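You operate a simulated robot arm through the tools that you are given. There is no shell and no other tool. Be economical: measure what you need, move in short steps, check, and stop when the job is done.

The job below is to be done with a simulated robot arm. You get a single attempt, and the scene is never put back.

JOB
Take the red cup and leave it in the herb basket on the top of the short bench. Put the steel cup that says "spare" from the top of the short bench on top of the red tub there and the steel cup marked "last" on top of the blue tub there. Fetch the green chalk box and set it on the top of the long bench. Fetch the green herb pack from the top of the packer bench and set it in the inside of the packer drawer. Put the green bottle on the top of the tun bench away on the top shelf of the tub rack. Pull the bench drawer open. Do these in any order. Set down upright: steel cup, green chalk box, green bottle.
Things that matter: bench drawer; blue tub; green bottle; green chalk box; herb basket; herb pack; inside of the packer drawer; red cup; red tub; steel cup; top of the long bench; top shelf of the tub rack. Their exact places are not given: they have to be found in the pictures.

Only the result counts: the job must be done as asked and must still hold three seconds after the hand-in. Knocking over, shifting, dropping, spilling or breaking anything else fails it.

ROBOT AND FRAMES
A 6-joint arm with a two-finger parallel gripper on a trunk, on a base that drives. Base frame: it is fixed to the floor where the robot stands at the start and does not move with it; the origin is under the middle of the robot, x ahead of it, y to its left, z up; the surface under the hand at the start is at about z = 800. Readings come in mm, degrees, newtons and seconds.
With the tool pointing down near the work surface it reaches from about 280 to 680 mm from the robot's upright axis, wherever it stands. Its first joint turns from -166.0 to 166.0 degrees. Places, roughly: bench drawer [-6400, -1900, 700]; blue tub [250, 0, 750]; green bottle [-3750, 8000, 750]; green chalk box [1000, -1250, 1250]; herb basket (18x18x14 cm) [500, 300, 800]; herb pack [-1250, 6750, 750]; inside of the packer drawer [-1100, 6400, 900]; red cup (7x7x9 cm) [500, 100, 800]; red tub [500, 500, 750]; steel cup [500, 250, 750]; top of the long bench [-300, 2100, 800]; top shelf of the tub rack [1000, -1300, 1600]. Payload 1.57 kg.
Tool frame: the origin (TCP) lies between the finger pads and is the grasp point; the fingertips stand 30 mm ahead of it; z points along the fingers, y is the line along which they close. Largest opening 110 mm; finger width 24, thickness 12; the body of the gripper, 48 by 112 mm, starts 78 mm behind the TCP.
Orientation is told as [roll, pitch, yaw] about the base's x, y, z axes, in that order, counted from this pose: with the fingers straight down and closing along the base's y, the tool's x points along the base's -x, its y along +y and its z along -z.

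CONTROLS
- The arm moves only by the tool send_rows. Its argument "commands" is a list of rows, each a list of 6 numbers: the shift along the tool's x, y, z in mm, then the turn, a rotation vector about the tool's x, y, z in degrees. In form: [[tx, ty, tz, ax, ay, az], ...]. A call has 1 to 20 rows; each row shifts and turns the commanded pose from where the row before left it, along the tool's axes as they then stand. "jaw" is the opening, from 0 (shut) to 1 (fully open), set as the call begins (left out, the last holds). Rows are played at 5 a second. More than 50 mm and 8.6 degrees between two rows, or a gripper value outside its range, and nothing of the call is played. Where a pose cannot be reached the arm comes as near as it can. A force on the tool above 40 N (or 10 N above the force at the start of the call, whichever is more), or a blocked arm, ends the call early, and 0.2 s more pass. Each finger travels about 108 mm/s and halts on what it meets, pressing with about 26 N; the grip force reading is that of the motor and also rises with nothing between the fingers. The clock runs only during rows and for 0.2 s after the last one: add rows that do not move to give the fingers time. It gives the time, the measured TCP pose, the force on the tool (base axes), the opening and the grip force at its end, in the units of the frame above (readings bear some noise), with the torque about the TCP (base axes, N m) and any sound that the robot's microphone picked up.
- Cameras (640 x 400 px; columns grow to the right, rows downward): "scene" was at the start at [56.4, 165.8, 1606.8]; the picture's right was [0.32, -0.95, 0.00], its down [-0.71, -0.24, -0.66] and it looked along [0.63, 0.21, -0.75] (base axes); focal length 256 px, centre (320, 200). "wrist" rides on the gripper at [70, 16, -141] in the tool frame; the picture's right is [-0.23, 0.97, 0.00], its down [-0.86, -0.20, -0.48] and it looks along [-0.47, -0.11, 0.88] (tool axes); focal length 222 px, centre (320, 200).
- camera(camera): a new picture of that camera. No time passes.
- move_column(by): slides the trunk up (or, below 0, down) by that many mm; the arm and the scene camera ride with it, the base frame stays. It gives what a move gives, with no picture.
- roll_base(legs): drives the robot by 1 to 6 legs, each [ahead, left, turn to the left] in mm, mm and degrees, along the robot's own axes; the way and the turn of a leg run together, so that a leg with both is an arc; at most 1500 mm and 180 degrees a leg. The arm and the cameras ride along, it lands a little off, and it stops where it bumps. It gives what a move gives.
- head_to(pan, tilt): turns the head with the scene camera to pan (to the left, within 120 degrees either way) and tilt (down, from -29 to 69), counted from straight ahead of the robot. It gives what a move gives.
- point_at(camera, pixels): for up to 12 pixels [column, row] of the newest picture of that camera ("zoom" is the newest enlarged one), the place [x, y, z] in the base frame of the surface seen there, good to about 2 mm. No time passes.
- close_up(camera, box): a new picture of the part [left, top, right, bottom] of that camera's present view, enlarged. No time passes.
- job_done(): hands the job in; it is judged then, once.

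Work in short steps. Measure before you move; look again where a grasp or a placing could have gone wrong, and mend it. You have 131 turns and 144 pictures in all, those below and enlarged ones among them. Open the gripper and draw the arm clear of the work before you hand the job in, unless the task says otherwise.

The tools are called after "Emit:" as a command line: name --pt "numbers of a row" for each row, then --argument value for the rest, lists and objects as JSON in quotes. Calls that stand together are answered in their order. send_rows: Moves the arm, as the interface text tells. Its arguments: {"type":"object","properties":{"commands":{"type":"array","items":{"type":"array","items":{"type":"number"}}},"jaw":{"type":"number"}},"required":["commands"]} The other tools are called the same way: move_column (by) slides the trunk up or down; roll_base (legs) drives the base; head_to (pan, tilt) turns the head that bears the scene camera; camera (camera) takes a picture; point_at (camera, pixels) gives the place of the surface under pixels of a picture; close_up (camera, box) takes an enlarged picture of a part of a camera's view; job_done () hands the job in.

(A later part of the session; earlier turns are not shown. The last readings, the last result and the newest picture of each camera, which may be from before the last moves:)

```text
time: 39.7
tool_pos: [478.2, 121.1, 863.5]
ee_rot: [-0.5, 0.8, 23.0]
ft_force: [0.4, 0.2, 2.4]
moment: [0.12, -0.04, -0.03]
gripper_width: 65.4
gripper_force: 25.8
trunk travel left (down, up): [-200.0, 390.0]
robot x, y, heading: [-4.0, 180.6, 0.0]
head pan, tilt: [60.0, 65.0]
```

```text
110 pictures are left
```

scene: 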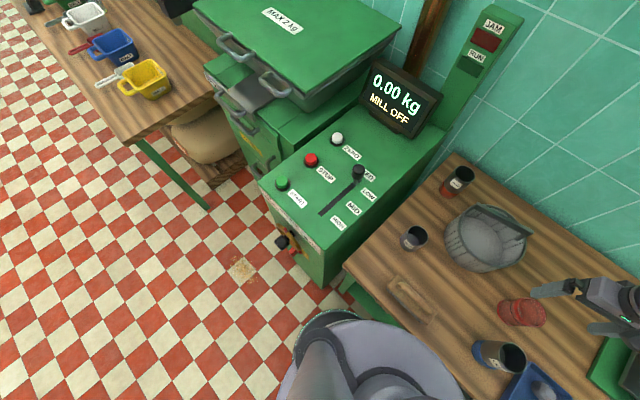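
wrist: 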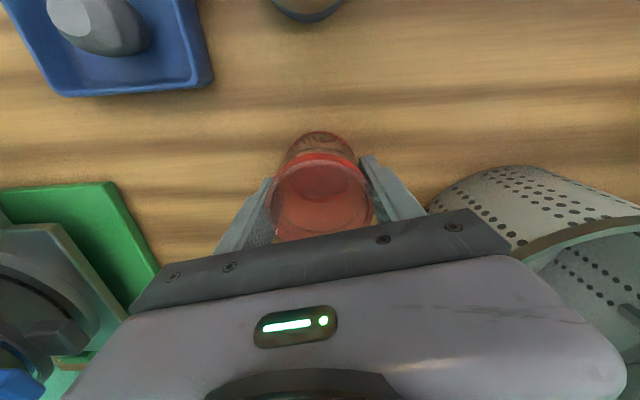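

Gripped. I lift and move above the basket spot (504,313).

Emit:
send_rows --pt "0 0 -10 0 0 0" --pt "0 0 -40 0 0 0" --pt "0 0 -40 0 0 0" --pt "0 0 -40 0 0 0" --pt "0 0 -40 0 0 0" --pt "-19.8 33.3 0 0 0 0" --pt "-19.8 33.3 0 0 0 0" --pt "-19.8 33.3 0 0 0 0" --pt "-19.8 33.3 0 0 0 0" --pt "-19.8 33.3 0 0 0 0" --pt "0 0 0 0 0 0"

Emit:
camera --camera "wrist"

Emit:
close_up --camera "scene" --box '[400, 170, 592, 290]'

```text
time: 42.1
tool_pos: [507.7, 314.4, 1028.4]
ee_rot: [-0.4, 0.7, 23.0]
ft_force: [0.3, 0.1, -0.6]
moment: [0.01, -0.01, 0.0]
gripper_width: 65.2
gripper_force: 25.4
trunk travel left (down, up): [-200.0, 390.0]
robot x, y, heading: [-2.3, 184.1, -0.3]
head pan, tilt: [60.0, 65.0]
```

```text
109 pictures are left
```

wrist: 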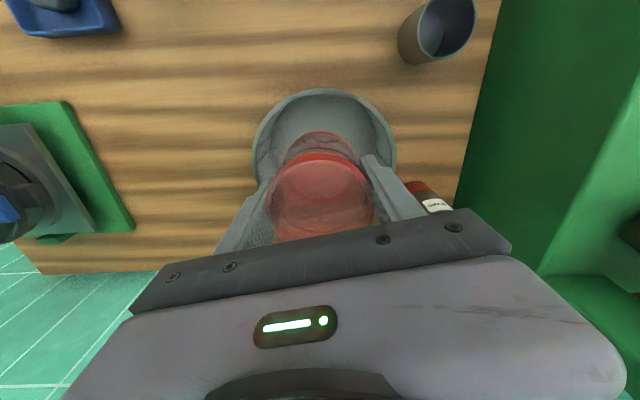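

```text
3.33 times, centred on (496, 230) of scene
```

zoom: 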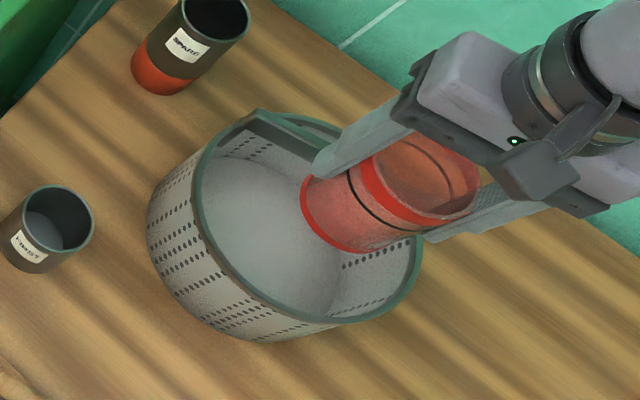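

Basket rim spans columns 253–396. I shift 5 mm back and 3 mm left, then lower into the basket.

Emit:
send_rows --pt "5 3 0 0 0 0" --pt "0 0 40 0 0 0" --pt "0 0 40 0 0 0" --pt "0 0 40 0 0 0" --pt "0 0 25 0 0 0" --pt "0 0 0 0 0 0"

Emit:
close_up --camera "scene" --box '[400, 170, 592, 290]'

Emit:
camera --camera "wrist"

```text
time: 43.5
tool_pos: [502.9, 315.7, 882.9]
ee_rot: [-0.6, 0.9, 23.1]
ft_force: [0.3, 0.1, 0.0]
moment: [0.01, -0.02, -0.01]
gripper_width: 65.4
gripper_force: 25.9
trunk travel left (down, up): [-200.0, 390.0]
robot x, y, heading: [-5.0, 184.4, -0.0]
head pan, tilt: [60.0, 65.0]
```

```text
3.33 times, centred on (496, 230) of scene
```

zoom: 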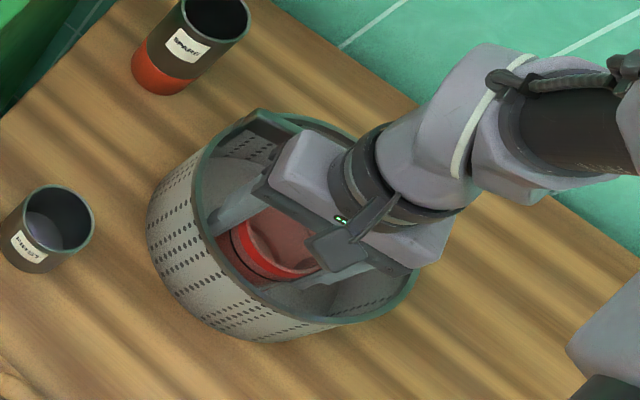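

```text
106 pictures are left
```

wrist: 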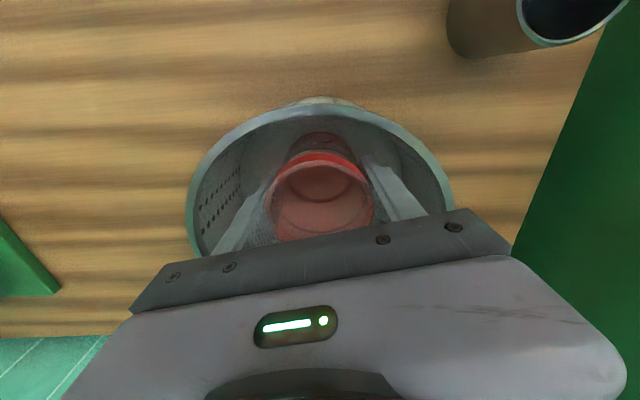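

The cup is inside with clearance. I lower the last part until contact.

Emit:
send_rows --pt "0 0 8 0 0 0" --pt "0 0 4 0 0 0" --pt "0 0 0 0 0 0"

Emit:
send_rows --pt "0 0 2 0 0 0" --pt "0 0 0 0 0 0"

```text
time: 44.3
tool_pos: [500.6, 313.9, 871.3]
ee_rot: [-0.4, 0.8, 23.0]
ft_force: [0.0, 0.3, -0.4]
moment: [0.02, 0.02, -0.01]
gripper_width: 65.7
gripper_force: 26.4
trunk travel left (down, up): [-200.0, 390.0]
robot x, y, heading: [0.6, 182.3, -0.2]
head pan, tilt: [60.0, 65.0]
```

```text
time: 44.9
tool_pos: [501.5, 315.9, 868.5]
ee_rot: [-0.5, 0.8, 23.0]
ft_force: [0.4, 0.1, -0.3]
moment: [-0.01, -0.05, 0.01]
gripper_width: 65.2
gripper_force: 26.2
trunk travel left (down, up): [-200.0, 390.0]
robot x, y, heading: [-0.9, 181.9, -0.1]
head pan, tilt: [60.0, 65.0]
```

Not yet in contact; a little further.

Emit:
send_rows --pt "0 0 1.5 0 0 0" --pt "0 0 0 0 0 0"

Emit:
send_rows --pt "0 0 1 0 0 0" --pt "0 0 0 0 0 0"

```text
time: 45.5
tool_pos: [500.3, 315.4, 868.4]
ee_rot: [-0.5, 0.8, 22.9]
ft_force: [0.1, -0.3, -0.4]
moment: [0.0, -0.03, 0.02]
gripper_width: 65.4
gripper_force: 25.5
trunk travel left (down, up): [-200.0, 390.0]
robot x, y, heading: [-3.2, 183.0, -0.3]
head pan, tilt: [60.0, 65.0]
```

```text
time: 46.1
tool_pos: [499.5, 313.5, 867.9]
ee_rot: [-0.5, 0.7, 23.1]
ft_force: [1.3, 2.4, 8.0]
moment: [0.4, 0.03, -0.06]
gripper_width: 65.4
gripper_force: 25.7
trunk travel left (down, up): [-200.0, 390.0]
robot x, y, heading: [0.6, 179.6, 0.0]
head pan, tilt: [60.0, 65.0]
```

Contact. I release to 86 mm and rise straight up.

Emit:
send_rows --pt "0 0 0 0 0 0" --pt "0 0 0 0 0 0" --pt "0 0 0 0 0 0" --jaw 0.76

Emit:
send_rows --pt "0 0 -20 0 0 0" --pt "0 0 -40 0 0 0" --pt "0 0 -40 0 0 0" --pt "0 0 -40 0 0 0" --pt "0 0 -50 0 0 0" --pt "0 0 -50 0 0 0" --pt "0 0 -50 0 0 0" --pt "0 0 0 0 0 0"

Emit:
head_to --pan 20 --tilt 60

Emit:
camera --camera "scene"

Emit:
camera --camera "wrist"

```text
time: 46.9
tool_pos: [498.5, 312.8, 867.5]
ee_rot: [-0.6, 0.8, 23.0]
ft_force: [-0.5, -0.8, 0.1]
moment: [-0.01, 0.01, 0.0]
gripper_width: 83.4
gripper_force: 0.0
trunk travel left (down, up): [-200.0, 390.0]
robot x, y, heading: [1.6, 187.1, -0.1]
head pan, tilt: [60.0, 65.0]
```

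```text
time: 48.7
tool_pos: [503.4, 317.3, 1159.0]
ee_rot: [-0.5, 0.9, 22.9]
ft_force: [-0.1, 0.1, -0.2]
moment: [-0.01, 0.02, -0.01]
gripper_width: 83.7
gripper_force: 0.0
trunk travel left (down, up): [-200.0, 390.0]
robot x, y, heading: [2.5, 183.1, -0.1]
head pan, tilt: [60.0, 65.0]
```

```text
time: 49.8
tool_pos: [503.2, 318.1, 1158.2]
ee_rot: [-0.5, 0.8, 23.0]
ft_force: [0.9, -0.2, 0.1]
moment: [0.01, -0.01, 0.03]
gripper_width: 83.3
gripper_force: 0.1
trunk travel left (down, up): [-200.0, 390.0]
robot x, y, heading: [1.1, 187.3, -0.1]
head pan, tilt: [20.0, 60.0]
```

```text
105 pictures are left
```

scene: 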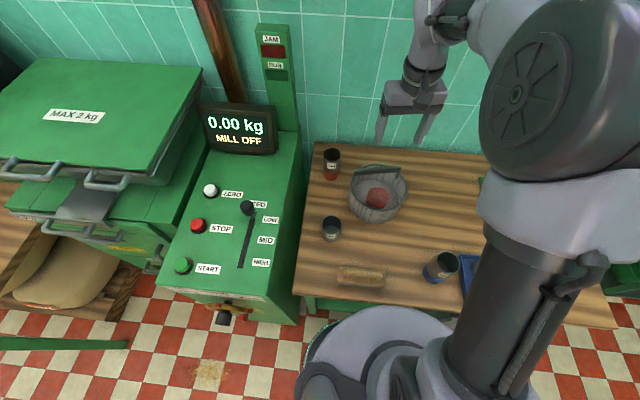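

```text
104 pictures are left
```

wrist: 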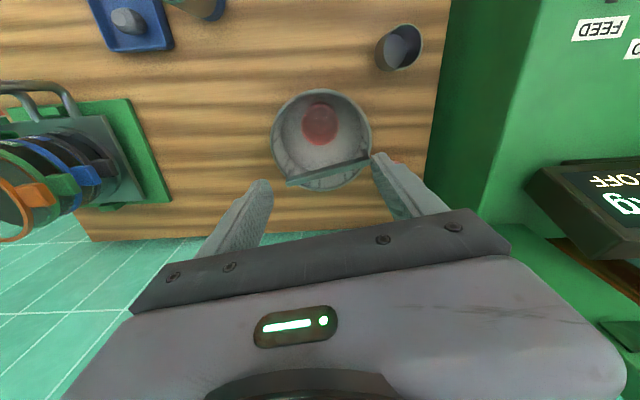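

All three bench placings look right: the red cup is in the basket. I retract the arm, back away, and look around to the right toward the tub rack.

Emit:
send_rows --pt "40 -10 -20 0 0 0" --pt "40 -10 -20 0 0 0" --pt "40 -10 -20 0 0 0" --pt "40 -10 -20 0 0 0" --pt "40 -10 0 0 0 0" --pt "40 -10 0 0 0 0" --pt "0 0 0 0 0 7.7" --pt "0 0 0 0 0 7.7" --pt "0 0 0 0 0 7.7" --pt "0 0 0 0 0 0" --jaw 0.5

Emit:
roll_base --legs '[[-600, -150, 0]]'

Emit:
head_to --pan -60 --tilt 25

Emit:
camera --camera "scene"

Emit:
head_to --pan 90 --tilt 25

Emit:
camera --camera "scene"

```text
time: 52.0
tool_pos: [305.5, 169.7, 1240.9]
ee_rot: [-0.7, 0.7, -0.3]
ft_force: [-0.1, 0.6, 0.4]
moment: [0.0, 0.02, -0.01]
gripper_width: 55.0
gripper_force: 0.0
trunk travel left (down, up): [-200.0, 390.0]
robot x, y, heading: [0.5, 180.9, 0.1]
head pan, tilt: [20.0, 60.0]
```

```text
time: 55.5
tool_pos: [-299.0, 21.0, 1241.6]
ee_rot: [-0.8, 0.6, 1.1]
ft_force: [0.0, 0.8, -0.3]
moment: [-0.01, -0.01, -0.03]
gripper_width: 55.1
gripper_force: 0.1
trunk travel left (down, up): [-200.0, 390.0]
robot x, y, heading: [-600.2, 26.3, 1.2]
head pan, tilt: [20.0, 60.0]
```

```text
time: 57.0
tool_pos: [-298.3, 21.8, 1241.3]
ee_rot: [-0.7, 0.5, 1.1]
ft_force: [0.1, 0.1, 1.0]
moment: [0.01, 0.0, 0.0]
gripper_width: 54.6
gripper_force: 0.0
trunk travel left (down, up): [-200.0, 390.0]
robot x, y, heading: [-601.1, 24.7, 1.2]
head pan, tilt: [-60.0, 25.0]
```

```text
103 pictures are left
```

scene: 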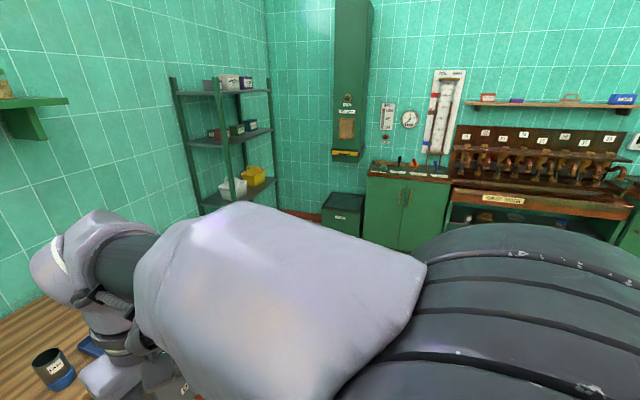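

```text
time: 59.4
tool_pos: [-298.7, 22.5, 1241.4]
ee_rot: [-0.8, 0.6, 1.0]
ft_force: [0.7, 0.5, 0.5]
moment: [0.02, 0.01, -0.02]
gripper_width: 55.1
gripper_force: 0.1
trunk travel left (down, up): [-200.0, 390.0]
robot x, y, heading: [-600.9, 27.7, 1.4]
head pan, tilt: [90.0, 25.0]
```

```text
102 pictures are left
```

scene: 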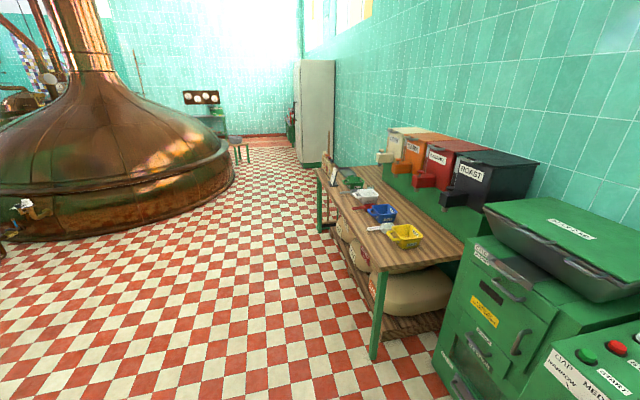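

The long bench is visible on the left (with scoops). I measure it, the kettle's edge and the path, then look back at the rack.

Emit:
point_at --camera "scene" --pixels '[[380, 270], [470, 250], [325, 175], [340, 200], [360, 235], [345, 182], [400, 260], [235, 170], [30, 230], [240, 155], [310, 165], [160, 235]]'

Emit:
close_up --camera "scene" --box '[300, 120, 540, 280]'

Emit:
head_to --pan -50 --tilt 15

Emit:
close_up --camera "scene" --box '[60, 50, 380, 250]'

```text
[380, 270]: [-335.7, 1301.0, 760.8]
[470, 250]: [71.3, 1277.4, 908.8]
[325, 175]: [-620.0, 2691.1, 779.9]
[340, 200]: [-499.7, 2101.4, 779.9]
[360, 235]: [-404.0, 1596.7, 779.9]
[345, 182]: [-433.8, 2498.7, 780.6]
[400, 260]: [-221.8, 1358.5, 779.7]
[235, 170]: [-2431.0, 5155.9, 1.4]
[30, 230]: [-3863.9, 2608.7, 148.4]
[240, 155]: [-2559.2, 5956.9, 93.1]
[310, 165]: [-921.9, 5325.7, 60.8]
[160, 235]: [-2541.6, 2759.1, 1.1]
```

```text
2.50 times, centred on (420, 200) of scene
```

zoom: 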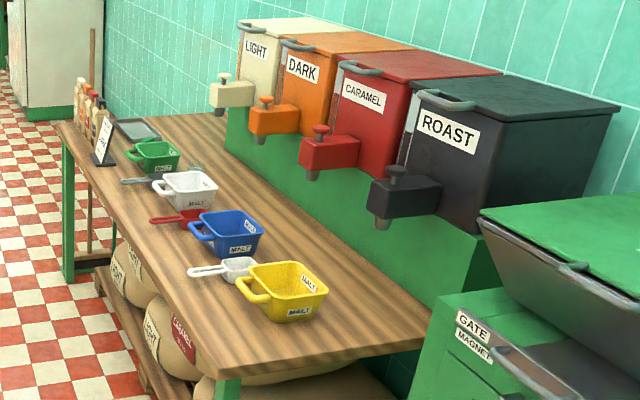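

```text
time: 61.6
tool_pos: [-298.4, 22.2, 1242.2]
ee_rot: [-0.7, 0.7, 1.1]
ft_force: [-0.7, 0.2, -0.5]
moment: [0.0, 0.01, -0.02]
gripper_width: 54.7
gripper_force: 0.1
trunk travel left (down, up): [-200.0, 390.0]
robot x, y, heading: [-604.3, 29.7, 1.4]
head pan, tilt: [-50.0, 15.0]
```

```text
2.00 times, centred on (220, 150) of scene
```

zoom: 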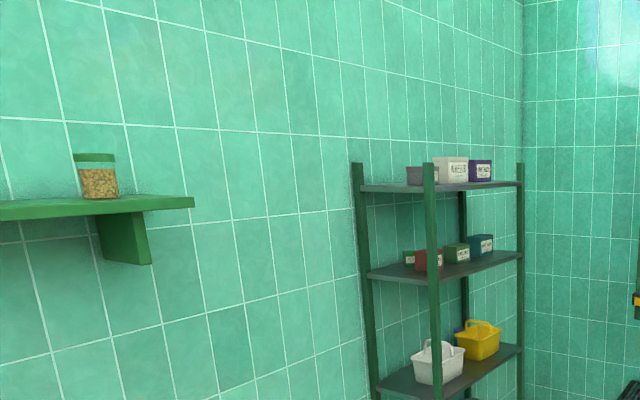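

The middle shelf holds several coloured chalk boxes. I measure the rack and zoom in.

Emit:
point_at --camera "zoom" --pixels '[[430, 262], [457, 253], [481, 244], [408, 257], [371, 277], [430, 282], [520, 255], [430, 190], [365, 189], [521, 183], [457, 172], [387, 300]]'

Emit:
close_up --camera "scene" --box '[230, 120, 330, 200]'

```text
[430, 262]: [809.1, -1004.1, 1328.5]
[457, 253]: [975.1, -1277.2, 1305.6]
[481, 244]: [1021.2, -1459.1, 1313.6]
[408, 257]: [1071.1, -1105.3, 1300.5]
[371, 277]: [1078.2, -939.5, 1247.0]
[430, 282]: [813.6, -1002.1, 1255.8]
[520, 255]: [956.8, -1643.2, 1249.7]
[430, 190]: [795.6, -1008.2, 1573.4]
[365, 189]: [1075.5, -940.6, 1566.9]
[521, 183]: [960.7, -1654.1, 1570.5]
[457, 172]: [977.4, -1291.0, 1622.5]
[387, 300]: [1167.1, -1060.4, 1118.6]
```

```text
5.00 times, centred on (280, 160) of scene
```

zoom: 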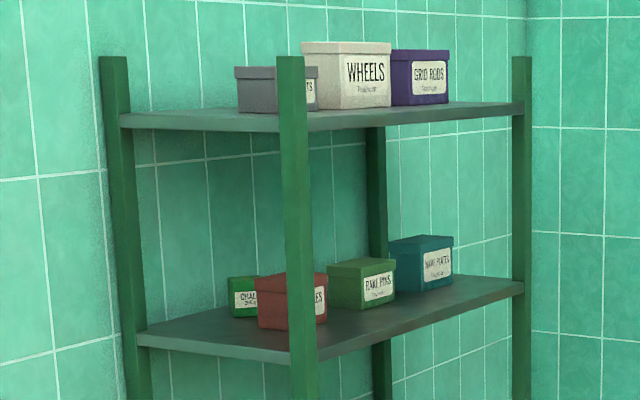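

The chalk box is the small dark-green "CHAL.." one behind the red box at about (1071,-1105,1300). I drive toward the rack front, and look closer.

Emit:
roll_base --legs '[[430, -590, 0], [430, -590, 12.5]]'

Emit:
head_to --pan -10 --tilt 20

Emit:
camera --camera "scene"

Emit:
camera --camera "wrist"

```text
time: 69.3
tool_pos: [629.8, -1079.4, 1240.1]
ee_rot: [-0.8, 0.6, 12.4]
ft_force: [0.1, -0.8, -1.3]
moment: [0.02, 0.02, 0.02]
gripper_width: 55.0
gripper_force: 0.1
trunk travel left (down, up): [-200.0, 390.0]
robot x, y, heading: [327.0, -1133.8, 12.5]
head pan, tilt: [-50.0, 15.0]
```

```text
time: 70.3
tool_pos: [629.3, -1079.0, 1240.8]
ee_rot: [-0.8, 0.6, 12.4]
ft_force: [-0.1, -0.9, 0.7]
moment: [0.02, -0.04, 0.01]
gripper_width: 54.9
gripper_force: 0.2
trunk travel left (down, up): [-200.0, 390.0]
robot x, y, heading: [328.7, -1132.4, 12.4]
head pan, tilt: [-10.0, 20.0]
```

```text
98 pictures are left
```

scene: 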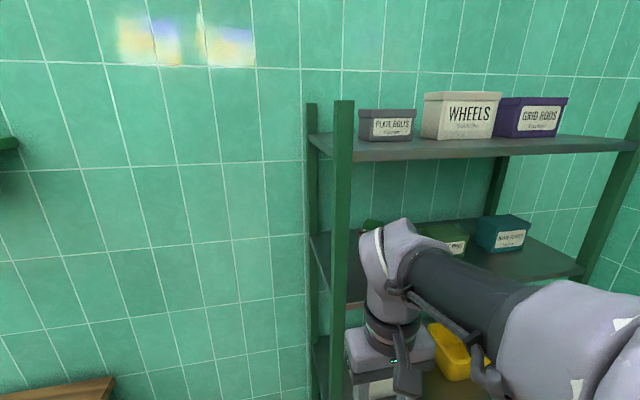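

```text
97 pictures are left
```

wrist: 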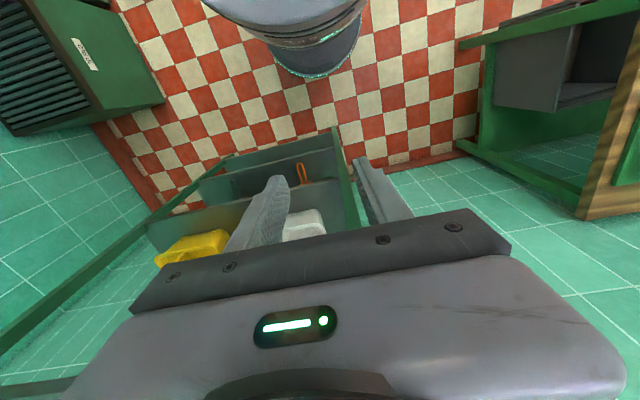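

The wrist blocks the middle shelf in the view. I lower the column by 200 so the scene camera looks level into that shelf, above the arm.

Emit:
move_column --by -190

Emit:
head_to --pan 0 --tilt 10

Emit:
camera --camera "scene"

```text
time: 72.4
tool_pos: [630.1, -1080.8, 1051.2]
ee_rot: [-0.8, 0.7, 12.5]
ft_force: [-0.9, -1.1, -0.6]
moment: [0.02, -0.01, 0.01]
gripper_width: 54.7
gripper_force: 0.0
trunk travel left (down, up): [-10.0, 580.0]
robot x, y, heading: [324.9, -1134.4, 12.5]
head pan, tilt: [-10.0, 20.0]
```

```text
time: 73.2
tool_pos: [629.4, -1080.4, 1052.2]
ee_rot: [-0.8, 0.6, 12.6]
ft_force: [0.6, -1.1, 0.3]
moment: [0.02, 0.01, -0.01]
gripper_width: 55.0
gripper_force: 0.0
trunk travel left (down, up): [-10.0, 580.0]
robot x, y, heading: [327.1, -1135.7, 12.4]
head pan, tilt: [0.0, 10.0]
```

```text
96 pictures are left
```

scene: 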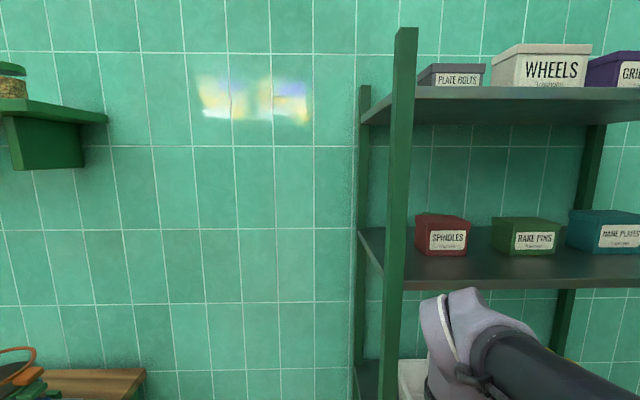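

The chalk box is hidden behind "SPINDLES". I measure the boxes, shelves and posts.

Emit:
point_at --camera "scene" --pixels '[[416, 235], [470, 235], [430, 217], [465, 219], [440, 253], [395, 230], [365, 255], [430, 275], [480, 100], [385, 103], [530, 223], [365, 130]]'

Emit:
close_up --camera "scene" --box '[350, 190, 510, 290]'

```text
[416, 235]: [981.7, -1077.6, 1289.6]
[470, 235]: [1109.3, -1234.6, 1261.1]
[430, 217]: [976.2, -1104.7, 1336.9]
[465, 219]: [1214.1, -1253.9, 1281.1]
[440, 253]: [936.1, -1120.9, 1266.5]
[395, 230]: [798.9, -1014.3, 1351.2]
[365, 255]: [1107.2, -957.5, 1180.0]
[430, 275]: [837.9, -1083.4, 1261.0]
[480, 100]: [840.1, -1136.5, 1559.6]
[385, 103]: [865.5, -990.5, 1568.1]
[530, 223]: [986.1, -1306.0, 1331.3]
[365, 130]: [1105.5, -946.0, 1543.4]
```

```text
4.00 times, centred on (430, 240) of scene
```

zoom: 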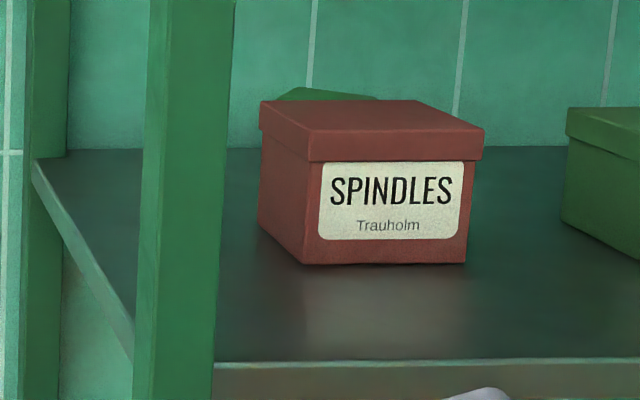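

I measure box corners on the close-up.

Emit:
point_at --camera "zoom" --pixels '[[262, 104], [305, 160], [481, 152], [420, 103], [304, 258], [465, 258], [300, 93], [365, 97], [330, 94], [345, 340], [60, 160], [520, 180]]'

```text
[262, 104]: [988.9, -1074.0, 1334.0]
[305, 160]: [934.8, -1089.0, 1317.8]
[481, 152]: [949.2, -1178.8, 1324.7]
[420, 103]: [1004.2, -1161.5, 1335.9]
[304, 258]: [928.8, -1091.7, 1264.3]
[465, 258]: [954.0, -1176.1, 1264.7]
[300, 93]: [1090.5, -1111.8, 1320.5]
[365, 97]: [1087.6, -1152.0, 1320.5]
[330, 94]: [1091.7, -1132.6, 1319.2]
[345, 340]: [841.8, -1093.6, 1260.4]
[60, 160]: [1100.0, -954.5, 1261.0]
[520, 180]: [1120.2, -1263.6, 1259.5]
```

Spindles box is ~90×60×75 mm, shelf at z 1260. I slide left 450 mm to see the chalk box from the side.

Emit:
roll_base --legs '[[0, 450, 0]]'

Emit:
head_to --pan -35 --tilt 10

Emit:
camera --camera "scene"

```text
time: 75.9
tool_pos: [528.4, -632.2, 1051.2]
ee_rot: [-0.8, 0.5, 12.7]
ft_force: [0.6, -0.1, 0.1]
moment: [-0.01, -0.01, -0.02]
gripper_width: 55.0
gripper_force: 0.1
trunk travel left (down, up): [-10.0, 580.0]
robot x, y, heading: [227.8, -688.1, 12.6]
head pan, tilt: [0.0, 10.0]
```

```text
time: 76.9
tool_pos: [528.2, -632.5, 1049.8]
ee_rot: [-0.7, 0.6, 12.8]
ft_force: [0.2, 0.1, 0.0]
moment: [-0.05, -0.01, 0.05]
gripper_width: 55.2
gripper_force: 0.1
trunk travel left (down, up): [-10.0, 580.0]
robot x, y, heading: [225.0, -688.0, 12.8]
head pan, tilt: [-35.0, 10.0]
```

```text
94 pictures are left
```

scene: 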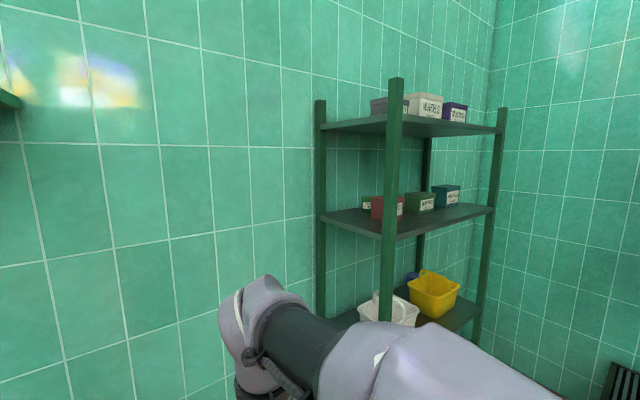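

Emit:
close_up --camera "scene" --box '[310, 170, 438, 250]'

```text
5.00 times, centred on (374, 210) of scene
```

zoom: 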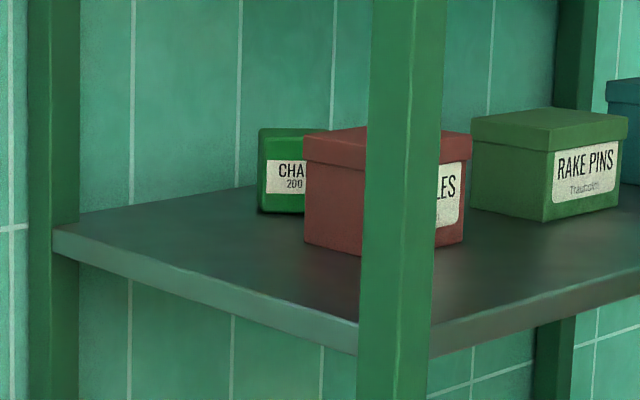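

I measure the chalk box (left of SPINDLES, at (280,170)), and posts.

Emit:
point_at --camera "zoom" --pixels '[[262, 180], [261, 140], [264, 208], [280, 190], [300, 208], [285, 131], [318, 131], [300, 150], [55, 200], [400, 200], [70, 235], [300, 270]]'

Emit:
close_up --camera "scene" --box '[354, 190, 386, 216]'

```text
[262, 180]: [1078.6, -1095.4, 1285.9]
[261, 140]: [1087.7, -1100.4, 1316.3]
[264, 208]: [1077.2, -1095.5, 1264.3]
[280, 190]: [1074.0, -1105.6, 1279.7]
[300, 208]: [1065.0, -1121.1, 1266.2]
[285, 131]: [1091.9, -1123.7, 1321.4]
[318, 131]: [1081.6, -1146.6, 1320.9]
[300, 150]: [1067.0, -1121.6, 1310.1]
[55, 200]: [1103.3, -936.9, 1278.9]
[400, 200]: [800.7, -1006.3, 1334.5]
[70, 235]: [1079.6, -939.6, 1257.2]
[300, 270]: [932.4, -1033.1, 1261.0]
```

```text
15.38 times, centred on (370, 203) of scene
```

zoom: 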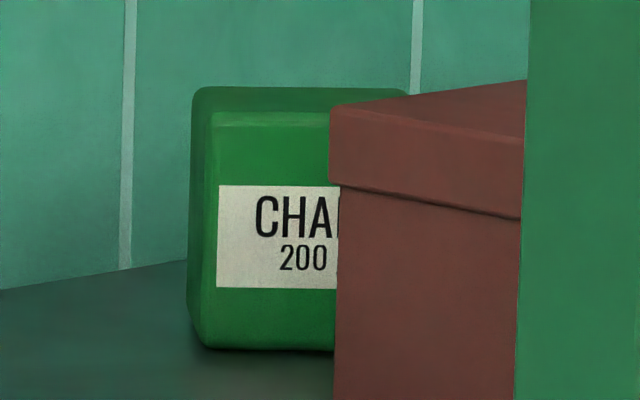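

I measure the wrist's height above the TCP (tool at z 1050) to judge how much headroom the hand needs between shelves, plus the top shelf's underside.

Emit:
point_at --camera "scene" --pixels '[[268, 278], [222, 310], [290, 300], [330, 320], [245, 350], [400, 340], [450, 395], [300, 340], [345, 135], [440, 136], [250, 390], [360, 130]]'

Emit:
head_to --pan 0 --tilt 35

Emit:
camera --camera "scene"

```text
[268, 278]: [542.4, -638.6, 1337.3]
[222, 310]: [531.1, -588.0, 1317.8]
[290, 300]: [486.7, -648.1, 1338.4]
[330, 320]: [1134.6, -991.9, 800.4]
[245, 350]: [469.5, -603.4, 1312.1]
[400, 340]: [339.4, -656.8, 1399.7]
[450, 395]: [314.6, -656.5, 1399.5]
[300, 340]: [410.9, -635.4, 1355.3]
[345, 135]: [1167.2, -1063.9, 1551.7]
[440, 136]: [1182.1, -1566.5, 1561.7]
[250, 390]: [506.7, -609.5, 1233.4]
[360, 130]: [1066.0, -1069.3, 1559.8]
```

```text
time: 77.9
tool_pos: [528.1, -632.2, 1051.5]
ee_rot: [-0.9, 0.6, 12.7]
ft_force: [-0.9, 0.1, 0.1]
moment: [0.02, -0.03, 0.0]
gripper_width: 55.1
gripper_force: 0.0
trunk travel left (down, up): [-10.0, 580.0]
robot x, y, heading: [223.5, -686.9, 12.6]
head pan, tilt: [0.0, 35.0]
```

```text
91 pictures are left
```

scene: 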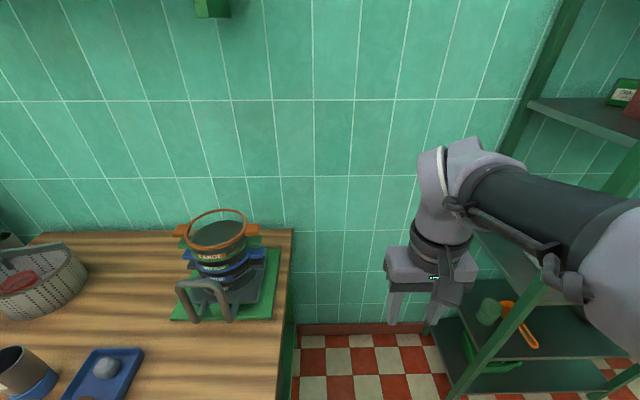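

The wrist joint sits ~240 mm behind the TCP with ~50 radius, so a ~40° downward-tilted approach fits between shelves from the left side of the rack. I turn and drive to about (619,-665), heading -47°.

Emit:
roll_base --legs '[[0, 0, -60], [250, 305, 0]]'

Emit:
head_to --pan 0 --tilt 12

Emit:
camera --camera "scene"

```text
time: 83.0
tool_pos: [829.3, -887.4, 1051.3]
ee_rot: [-0.9, 0.7, -46.1]
ft_force: [-0.3, -0.5, 0.5]
moment: [-0.01, 0.01, -0.01]
gripper_width: 55.0
gripper_force: 0.1
trunk travel left (down, up): [-10.0, 580.0]
robot x, y, heading: [629.5, -657.3, -45.6]
head pan, tilt: [0.0, 35.0]
```

```text
time: 83.9
tool_pos: [829.5, -887.5, 1051.4]
ee_rot: [-0.9, 0.6, -46.0]
ft_force: [-0.7, 0.0, -0.3]
moment: [0.0, 0.02, 0.0]
gripper_width: 55.0
gripper_force: 0.2
trunk travel left (down, up): [-10.0, 580.0]
robot x, y, heading: [628.5, -658.5, -45.7]
head pan, tilt: [0.0, 12.0]
```

```text
90 pictures are left
```

scene: 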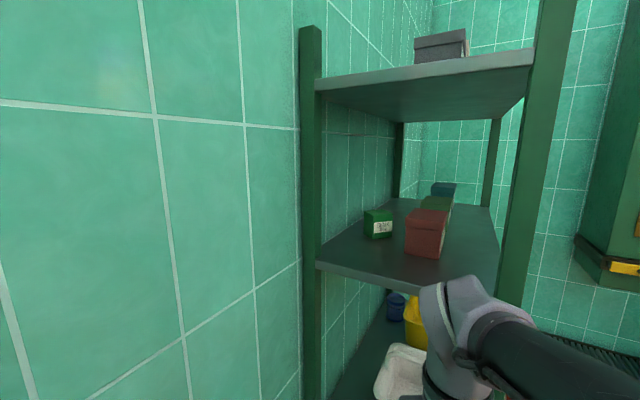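

Excellent view: the chalk box at (378,223) is fully visible from this side. I zoom and measure.

Emit:
close_up --camera "scene" --box '[340, 190, 468, 270]'

```text
5.00 times, centred on (404, 230) of scene
```

zoom: 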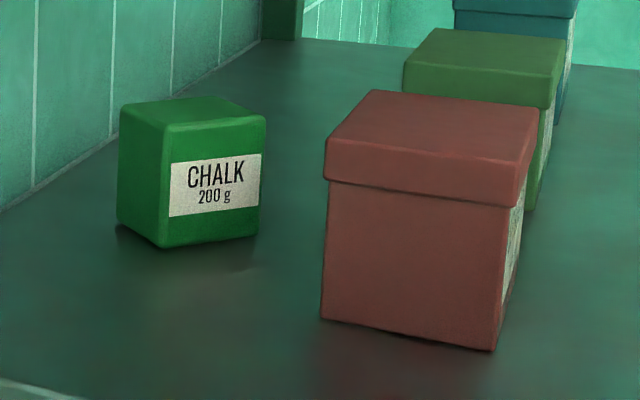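

Emit:
point_at --camera "zoom" --pixels '[[164, 240], [256, 232], [121, 218], [165, 130], [262, 122], [124, 110], [190, 105], [213, 102], [330, 150], [320, 310], [375, 95], [535, 112]]'

Emit:
point_at --camera "scene" --pixels '[[310, 100], [540, 100], [400, 75], [345, 262], [405, 95], [370, 110], [520, 200], [310, 200]]'

```text
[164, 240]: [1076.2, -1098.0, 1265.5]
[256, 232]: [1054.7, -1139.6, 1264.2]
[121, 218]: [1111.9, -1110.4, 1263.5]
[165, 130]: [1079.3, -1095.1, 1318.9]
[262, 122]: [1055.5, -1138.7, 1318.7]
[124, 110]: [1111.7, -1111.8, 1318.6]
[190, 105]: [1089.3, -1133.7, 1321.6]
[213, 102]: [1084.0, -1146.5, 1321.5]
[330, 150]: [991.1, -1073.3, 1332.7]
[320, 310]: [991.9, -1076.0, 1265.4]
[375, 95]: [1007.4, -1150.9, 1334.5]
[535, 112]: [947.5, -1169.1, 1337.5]
```

```text
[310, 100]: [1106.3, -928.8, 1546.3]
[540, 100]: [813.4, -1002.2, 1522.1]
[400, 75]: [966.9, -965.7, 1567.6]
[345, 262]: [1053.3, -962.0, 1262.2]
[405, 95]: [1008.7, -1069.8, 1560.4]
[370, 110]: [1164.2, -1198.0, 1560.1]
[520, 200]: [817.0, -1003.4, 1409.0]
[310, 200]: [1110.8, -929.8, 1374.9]
```

Chalk box: centre ≈ (1083,-1127), 48 wide × 38 deep × 60 high, facing about -27°. I shift the hand left a bit and start flipping it 180° about its axis so the camera ends up above during the tilted approach.

Emit:
send_rows --pt "0 30 0 0 0 0" --pt "0 30 0 0 0 0" --pt "0 0 0 0 0 8.5" --pt "0 0 0 0 0 8.5" --pt "0 0 0 0 0 8.5" --pt "0 0 0 0 0 8.5" --pt "0 0 0 0 0 8.5" --pt "0 0 0 0 0 8.5" --pt "0 0 0 0 0 8.5" --pt "0 0 0 0 0 8.5" --pt "0 0 0 0 0 8.5" --pt "0 0 0 0 0 8.5" --pt "0 0 0 0 0 8.5" --pt "0 0 0 0 0 8.5" --pt "0 0 0 0 0 8.5" --pt "0 0 0 0 0 0"

```text
time: 87.3
tool_pos: [873.0, -845.0, 1049.3]
ee_rot: [-0.3, -0.9, -156.6]
ft_force: [-0.3, 0.3, -0.3]
moment: [-0.01, -0.01, 0.01]
gripper_width: 54.8
gripper_force: 0.0
trunk travel left (down, up): [-10.0, 580.0]
robot x, y, heading: [625.5, -659.6, -46.1]
head pan, tilt: [0.0, 12.0]
```

The post and spindles constrain the approach, so I plan: stand nearer the wall at ~(751,-590) heading -70°, enter from the left with tilted hand at z≈1365, then align yaw above the chalk box and descend straight. First the base move and raising the column.

Emit:
roll_base --legs '[[7, 142, -24]]'

Emit:
move_column --by 200

Emit:
head_to --pan 0 --tilt 25

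Emit:
camera --camera "scene"

```text
time: 88.9
tool_pos: [897.5, -862.1, 1049.7]
ee_rot: [-0.3, -0.9, 179.2]
ft_force: [-0.6, -0.4, -0.1]
moment: [0.0, 0.03, 0.0]
gripper_width: 55.1
gripper_force: 0.1
trunk travel left (down, up): [-10.0, 580.0]
robot x, y, heading: [749.0, -592.3, -70.6]
head pan, tilt: [0.0, 12.0]
```

```text
time: 91.1
tool_pos: [896.8, -863.3, 1249.3]
ee_rot: [-0.4, -0.9, 179.2]
ft_force: [0.0, -0.5, 0.1]
moment: [0.01, 0.0, 0.01]
gripper_width: 55.0
gripper_force: 0.0
trunk travel left (down, up): [-210.0, 380.0]
robot x, y, heading: [747.4, -592.0, -70.6]
head pan, tilt: [0.0, 12.0]
```

```text
time: 91.8
tool_pos: [895.1, -863.0, 1250.5]
ee_rot: [-0.3, -0.9, 179.2]
ft_force: [0.1, 0.6, -1.4]
moment: [0.03, 0.0, 0.04]
gripper_width: 55.2
gripper_force: 0.1
trunk travel left (down, up): [-210.0, 380.0]
robot x, y, heading: [751.9, -595.4, -70.2]
head pan, tilt: [0.0, 25.0]
```

```text
88 pictures are left
```

scene: 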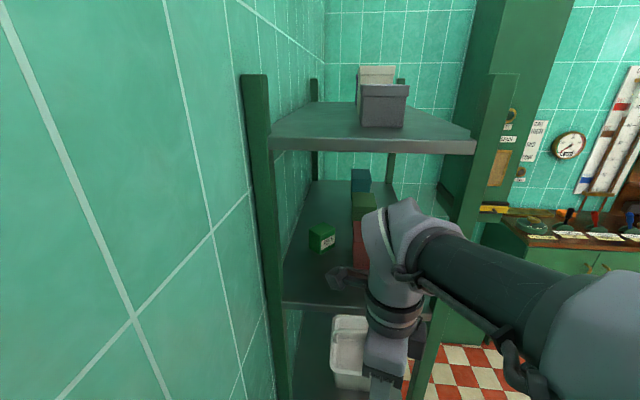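

I raise to TCP 1290, shift +30 in x, and turn the yaw to 120° (approach direction -60°).

Emit:
send_rows --pt "15 -2 -20 0 0 0" --pt "15 -2 -20 0 0 0" --pt "0 0 0 0 0 8.5" --pt "0 0 0 0 0 8.5" --pt "0 0 0 0 0 8.5" --pt "0 0 0 0 0 8.5" --pt "0 0 0 0 0 8.5" --pt "0 0 0 0 0 8.5" --pt "0 0 0 0 0 8.4" --pt "0 0 0 0 0 0" --jaw 0.65

```text
time: 94.0
tool_pos: [925.9, -861.4, 1288.8]
ee_rot: [0.7, -0.6, 119.7]
ft_force: [0.2, 0.6, -0.5]
moment: [0.02, 0.0, -0.03]
gripper_width: 71.5
gripper_force: 0.0
trunk travel left (down, up): [-210.0, 380.0]
robot x, y, heading: [743.4, -591.0, -70.4]
head pan, tilt: [0.0, 25.0]
```

Now tilt forward in steps, pivoting about the wrist; first ~25°.

Emit:
send_rows --pt "35.5 0 -2.6 0 8.5 0" --pt "35.5 0 -2.6 0 8.5 0" --pt "35.5 0 -2.6 0 8.5 0" --pt "0 0 0 0 0 0"

Emit:
camera --camera "scene"

Emit:
camera --camera "wrist"

```text
time: 95.0
tool_pos: [977.3, -948.0, 1314.6]
ee_rot: [0.7, 24.9, 120.0]
ft_force: [-0.2, 0.0, 0.3]
moment: [0.02, 0.01, 0.0]
gripper_width: 71.7
gripper_force: 0.0
trunk travel left (down, up): [-210.0, 380.0]
robot x, y, heading: [748.4, -589.9, -70.4]
head pan, tilt: [0.0, 25.0]
```

```text
87 pictures are left
```

scene: 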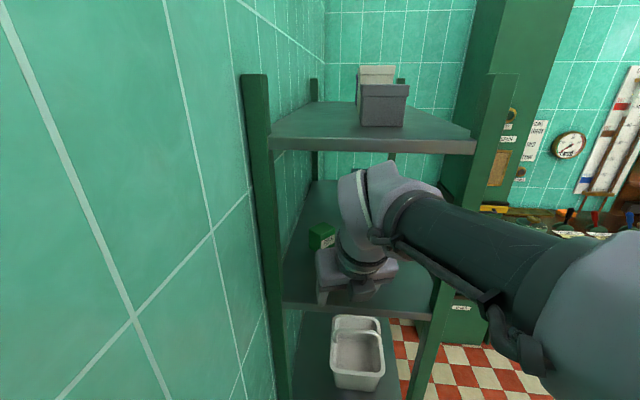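

```text
86 pictures are left
```

wrist: 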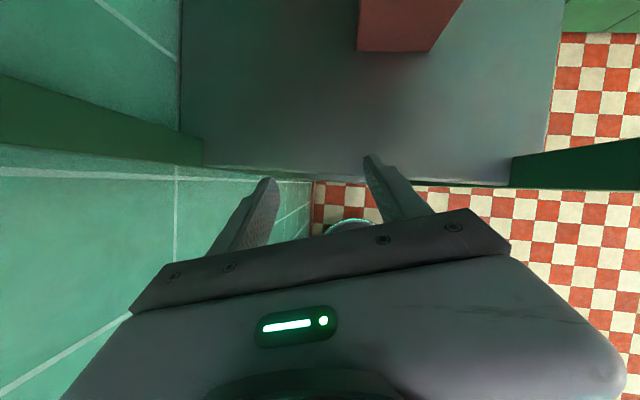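

Going well. I continue the tilt to ~51°.

Emit:
send_rows --pt "35.9 0 -2.7 0 8.6 0" --pt "35.9 0 -2.7 0 8.6 0" --pt "35.9 0 -2.7 0 8.6 0" --pt "0 0 0 0 0 0"

Emit:
camera --camera "scene"

Emit:
camera --camera "wrist"

```text
time: 96.0
tool_pos: [999.5, -1036.1, 1382.7]
ee_rot: [0.8, 50.6, 120.7]
ft_force: [-1.4, 0.9, -0.1]
moment: [0.03, 0.0, -0.01]
gripper_width: 71.6
gripper_force: 0.1
out of reach, approached as far as the arm can: row 2, 3
trunk travel left (down, up): [-210.0, 380.0]
robot x, y, heading: [747.5, -589.2, -70.2]
head pan, tilt: [0.0, 25.0]
```

```text
85 pictures are left
```

scene: 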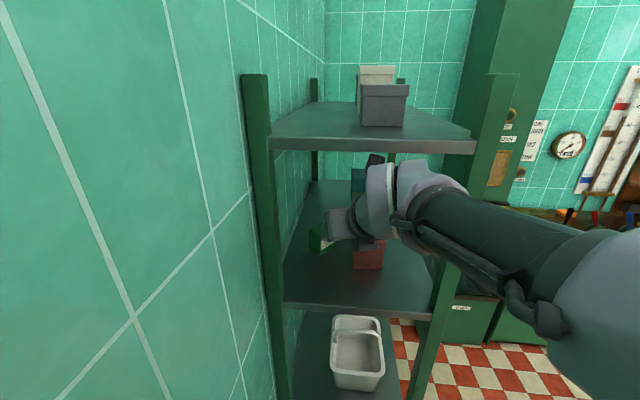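

```text
84 pictures are left
```

wrist: 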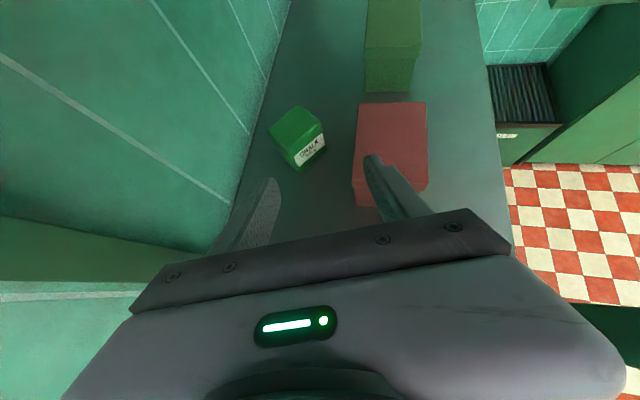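

The last rows hit a reach limit, with TCP at (999,-1036,1383). Fingers are above the shelf and clear. I step forward/down a little toward the box, which should bring the arm back in its range.

Emit:
send_rows --pt "11 0 29.6 0 0 0" --pt "11 0 29.6 0 0 0" --pt "0 0 0 0 0 0"

Emit:
camera --camera "wrist"

```text
time: 96.8
tool_pos: [1027.0, -1086.9, 1363.2]
ee_rot: [0.8, 50.5, 120.8]
ft_force: [-0.1, 0.2, -0.1]
moment: [0.01, 0.01, 0.03]
gripper_width: 71.5
gripper_force: 0.1
trunk travel left (down, up): [-210.0, 380.0]
robot x, y, heading: [752.4, -594.0, -70.2]
head pan, tilt: [0.0, 25.0]
```

```text
83 pictures are left
```

wrist: 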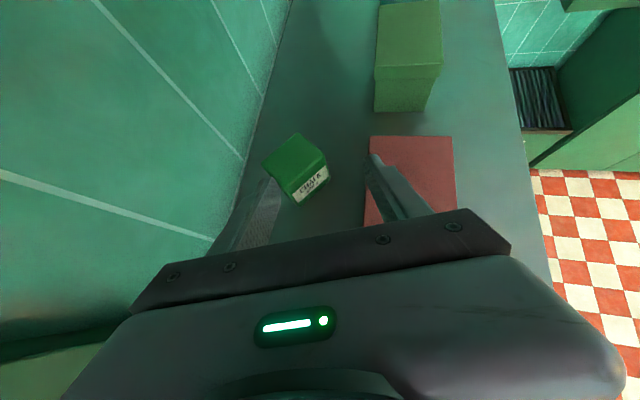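

I raise 10 mm, shift left 28 mm, go forward ~60, then yaw +33° above the box.

Emit:
send_rows --pt "9.3 -14 -7.5 0 0 0" --pt "0 -14 0 0 0 0" --pt "19.5 0 24.1 0 0 0" --pt "19.5 0 24.1 0 0 0" --pt "0 0 0 6.41 0 -5.19" --pt "0 0 0 6.41 0 -5.19" --pt "0 0 0 6.41 0 -5.19" --pt "0 0 0 6.41 0 -5.19" --pt "0 0 0 0 0 0"

Emit:
camera --camera "wrist"

Emit:
camera --camera "scene"

```text
time: 99.0
tool_pos: [1067.8, -1121.7, 1345.9]
ee_rot: [-3.2, 47.3, 151.0]
ft_force: [-0.2, 0.2, -0.3]
moment: [0.02, 0.0, -0.01]
gripper_width: 71.6
gripper_force: 0.0
out of reach, approached as far as the arm can: row 1, 2
trunk travel left (down, up): [-210.0, 380.0]
robot x, y, heading: [748.4, -589.4, -70.4]
head pan, tilt: [0.0, 25.0]
stopped in row 9: the arm was blocked; the commanded pose is now the measured one
```

```text
82 pictures are left
```

wrist: 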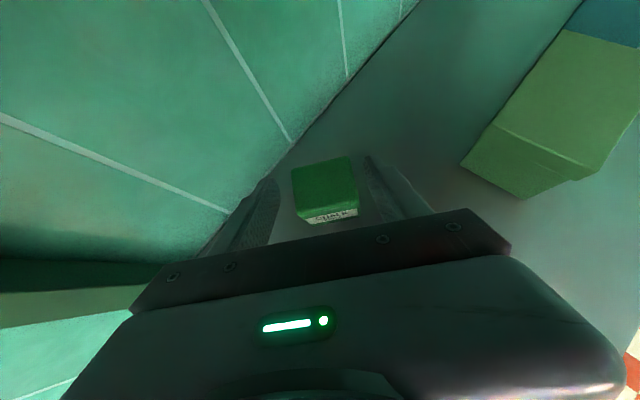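

```text
81 pictures are left
```

scene: 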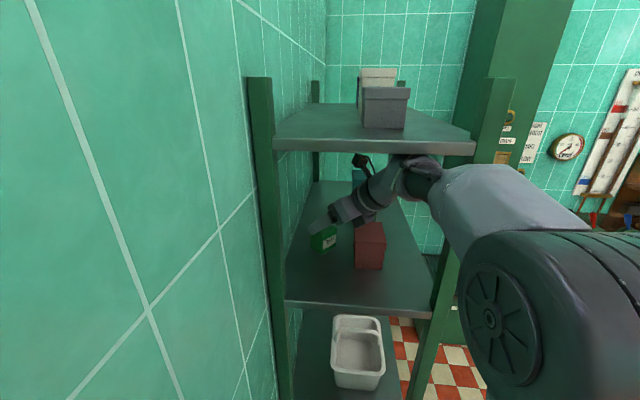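

The arm was blocked, likely the wrist touching the top shelf's underside, and it chose another elbow posture. The box is nicely between the fingers, so I descend 20 mm straight down and check.

Emit:
send_rows --pt "-7.3 0 6.8 0 0 0" --pt "-7.3 0 6.8 0 0 0" --pt "0 0 0 0 0 0"

Emit:
camera --camera "scene"

Emit:
camera --camera "wrist"

```text
time: 99.8
tool_pos: [1064.2, -1130.2, 1325.2]
ee_rot: [-3.2, 47.6, 150.8]
ft_force: [0.3, 0.4, 0.8]
moment: [0.02, 0.02, -0.01]
gripper_width: 71.4
gripper_force: 0.0
trunk travel left (down, up): [-210.0, 380.0]
robot x, y, heading: [751.4, -593.6, -70.1]
head pan, tilt: [0.0, 25.0]
```

```text
80 pictures are left
```

scene: 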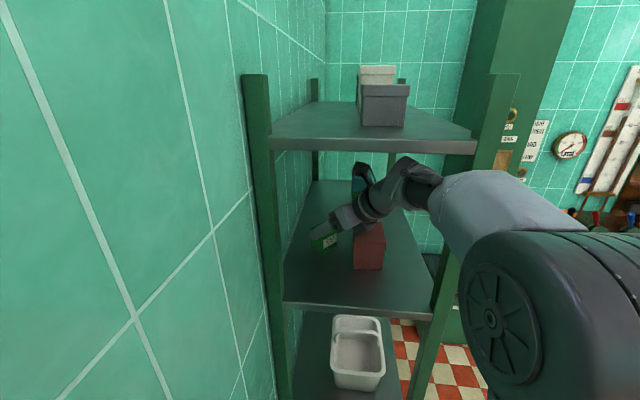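

```text
79 pictures are left
```

wrist: 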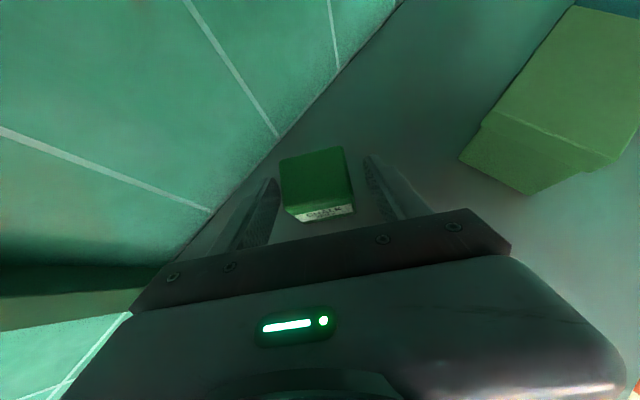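

Robot view is restored and the rack is unmoved. I level the closing axis (az −3°), shift left 7, forward 15, and go down to z≈1298.

Emit:
send_rows --pt "0 -7 0 0 0 -3" --pt "10.2 0 11 0 0 0" --pt "-9.9 0 9.2 0 0 0" --pt "-9.9 0 9.2 0 0 0" --pt "0 0 0 0 0 0"

Emit:
camera --camera "wrist"

Emit:
close_up --camera "scene" --box '[290, 140, 450, 280]'

```text
time: 100.8
tool_pos: [1082.3, -1131.3, 1312.9]
ee_rot: [1.2, 48.5, 156.2]
ft_force: [-2.3, 1.7, 12.4]
moment: [0.26, 0.98, -0.12]
gripper_width: 71.5
gripper_force: 0.0
trunk travel left (down, up): [-210.0, 380.0]
robot x, y, heading: [748.0, -593.3, -70.2]
head pan, tilt: [0.0, 25.0]
stopped in row 4: the force on the tool passed its limit at 58 N (the readings are from after the stop); the commanded pose is now the measured one
```

```text
78 pictures are left
```

wrist: 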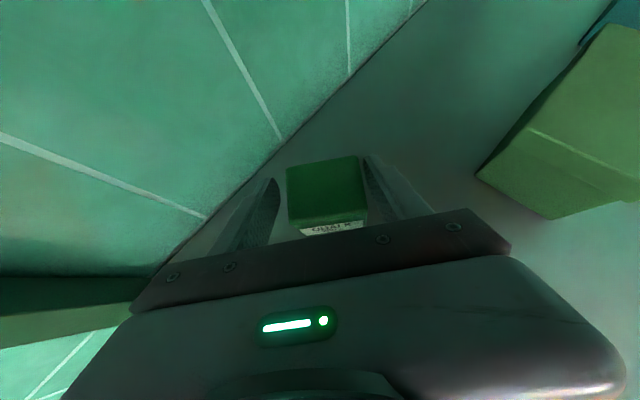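

```text
2.86 times, centred on (370, 210) of scene
```

zoom: 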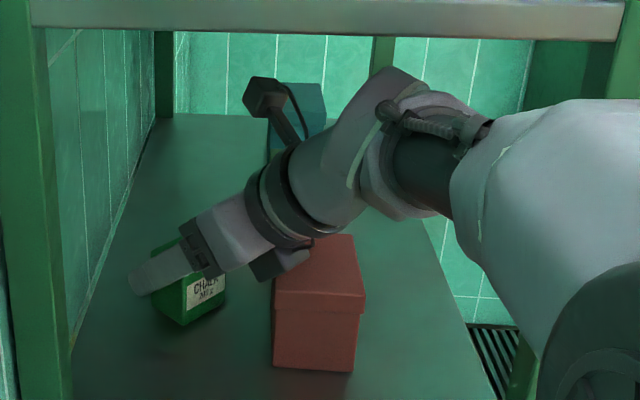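

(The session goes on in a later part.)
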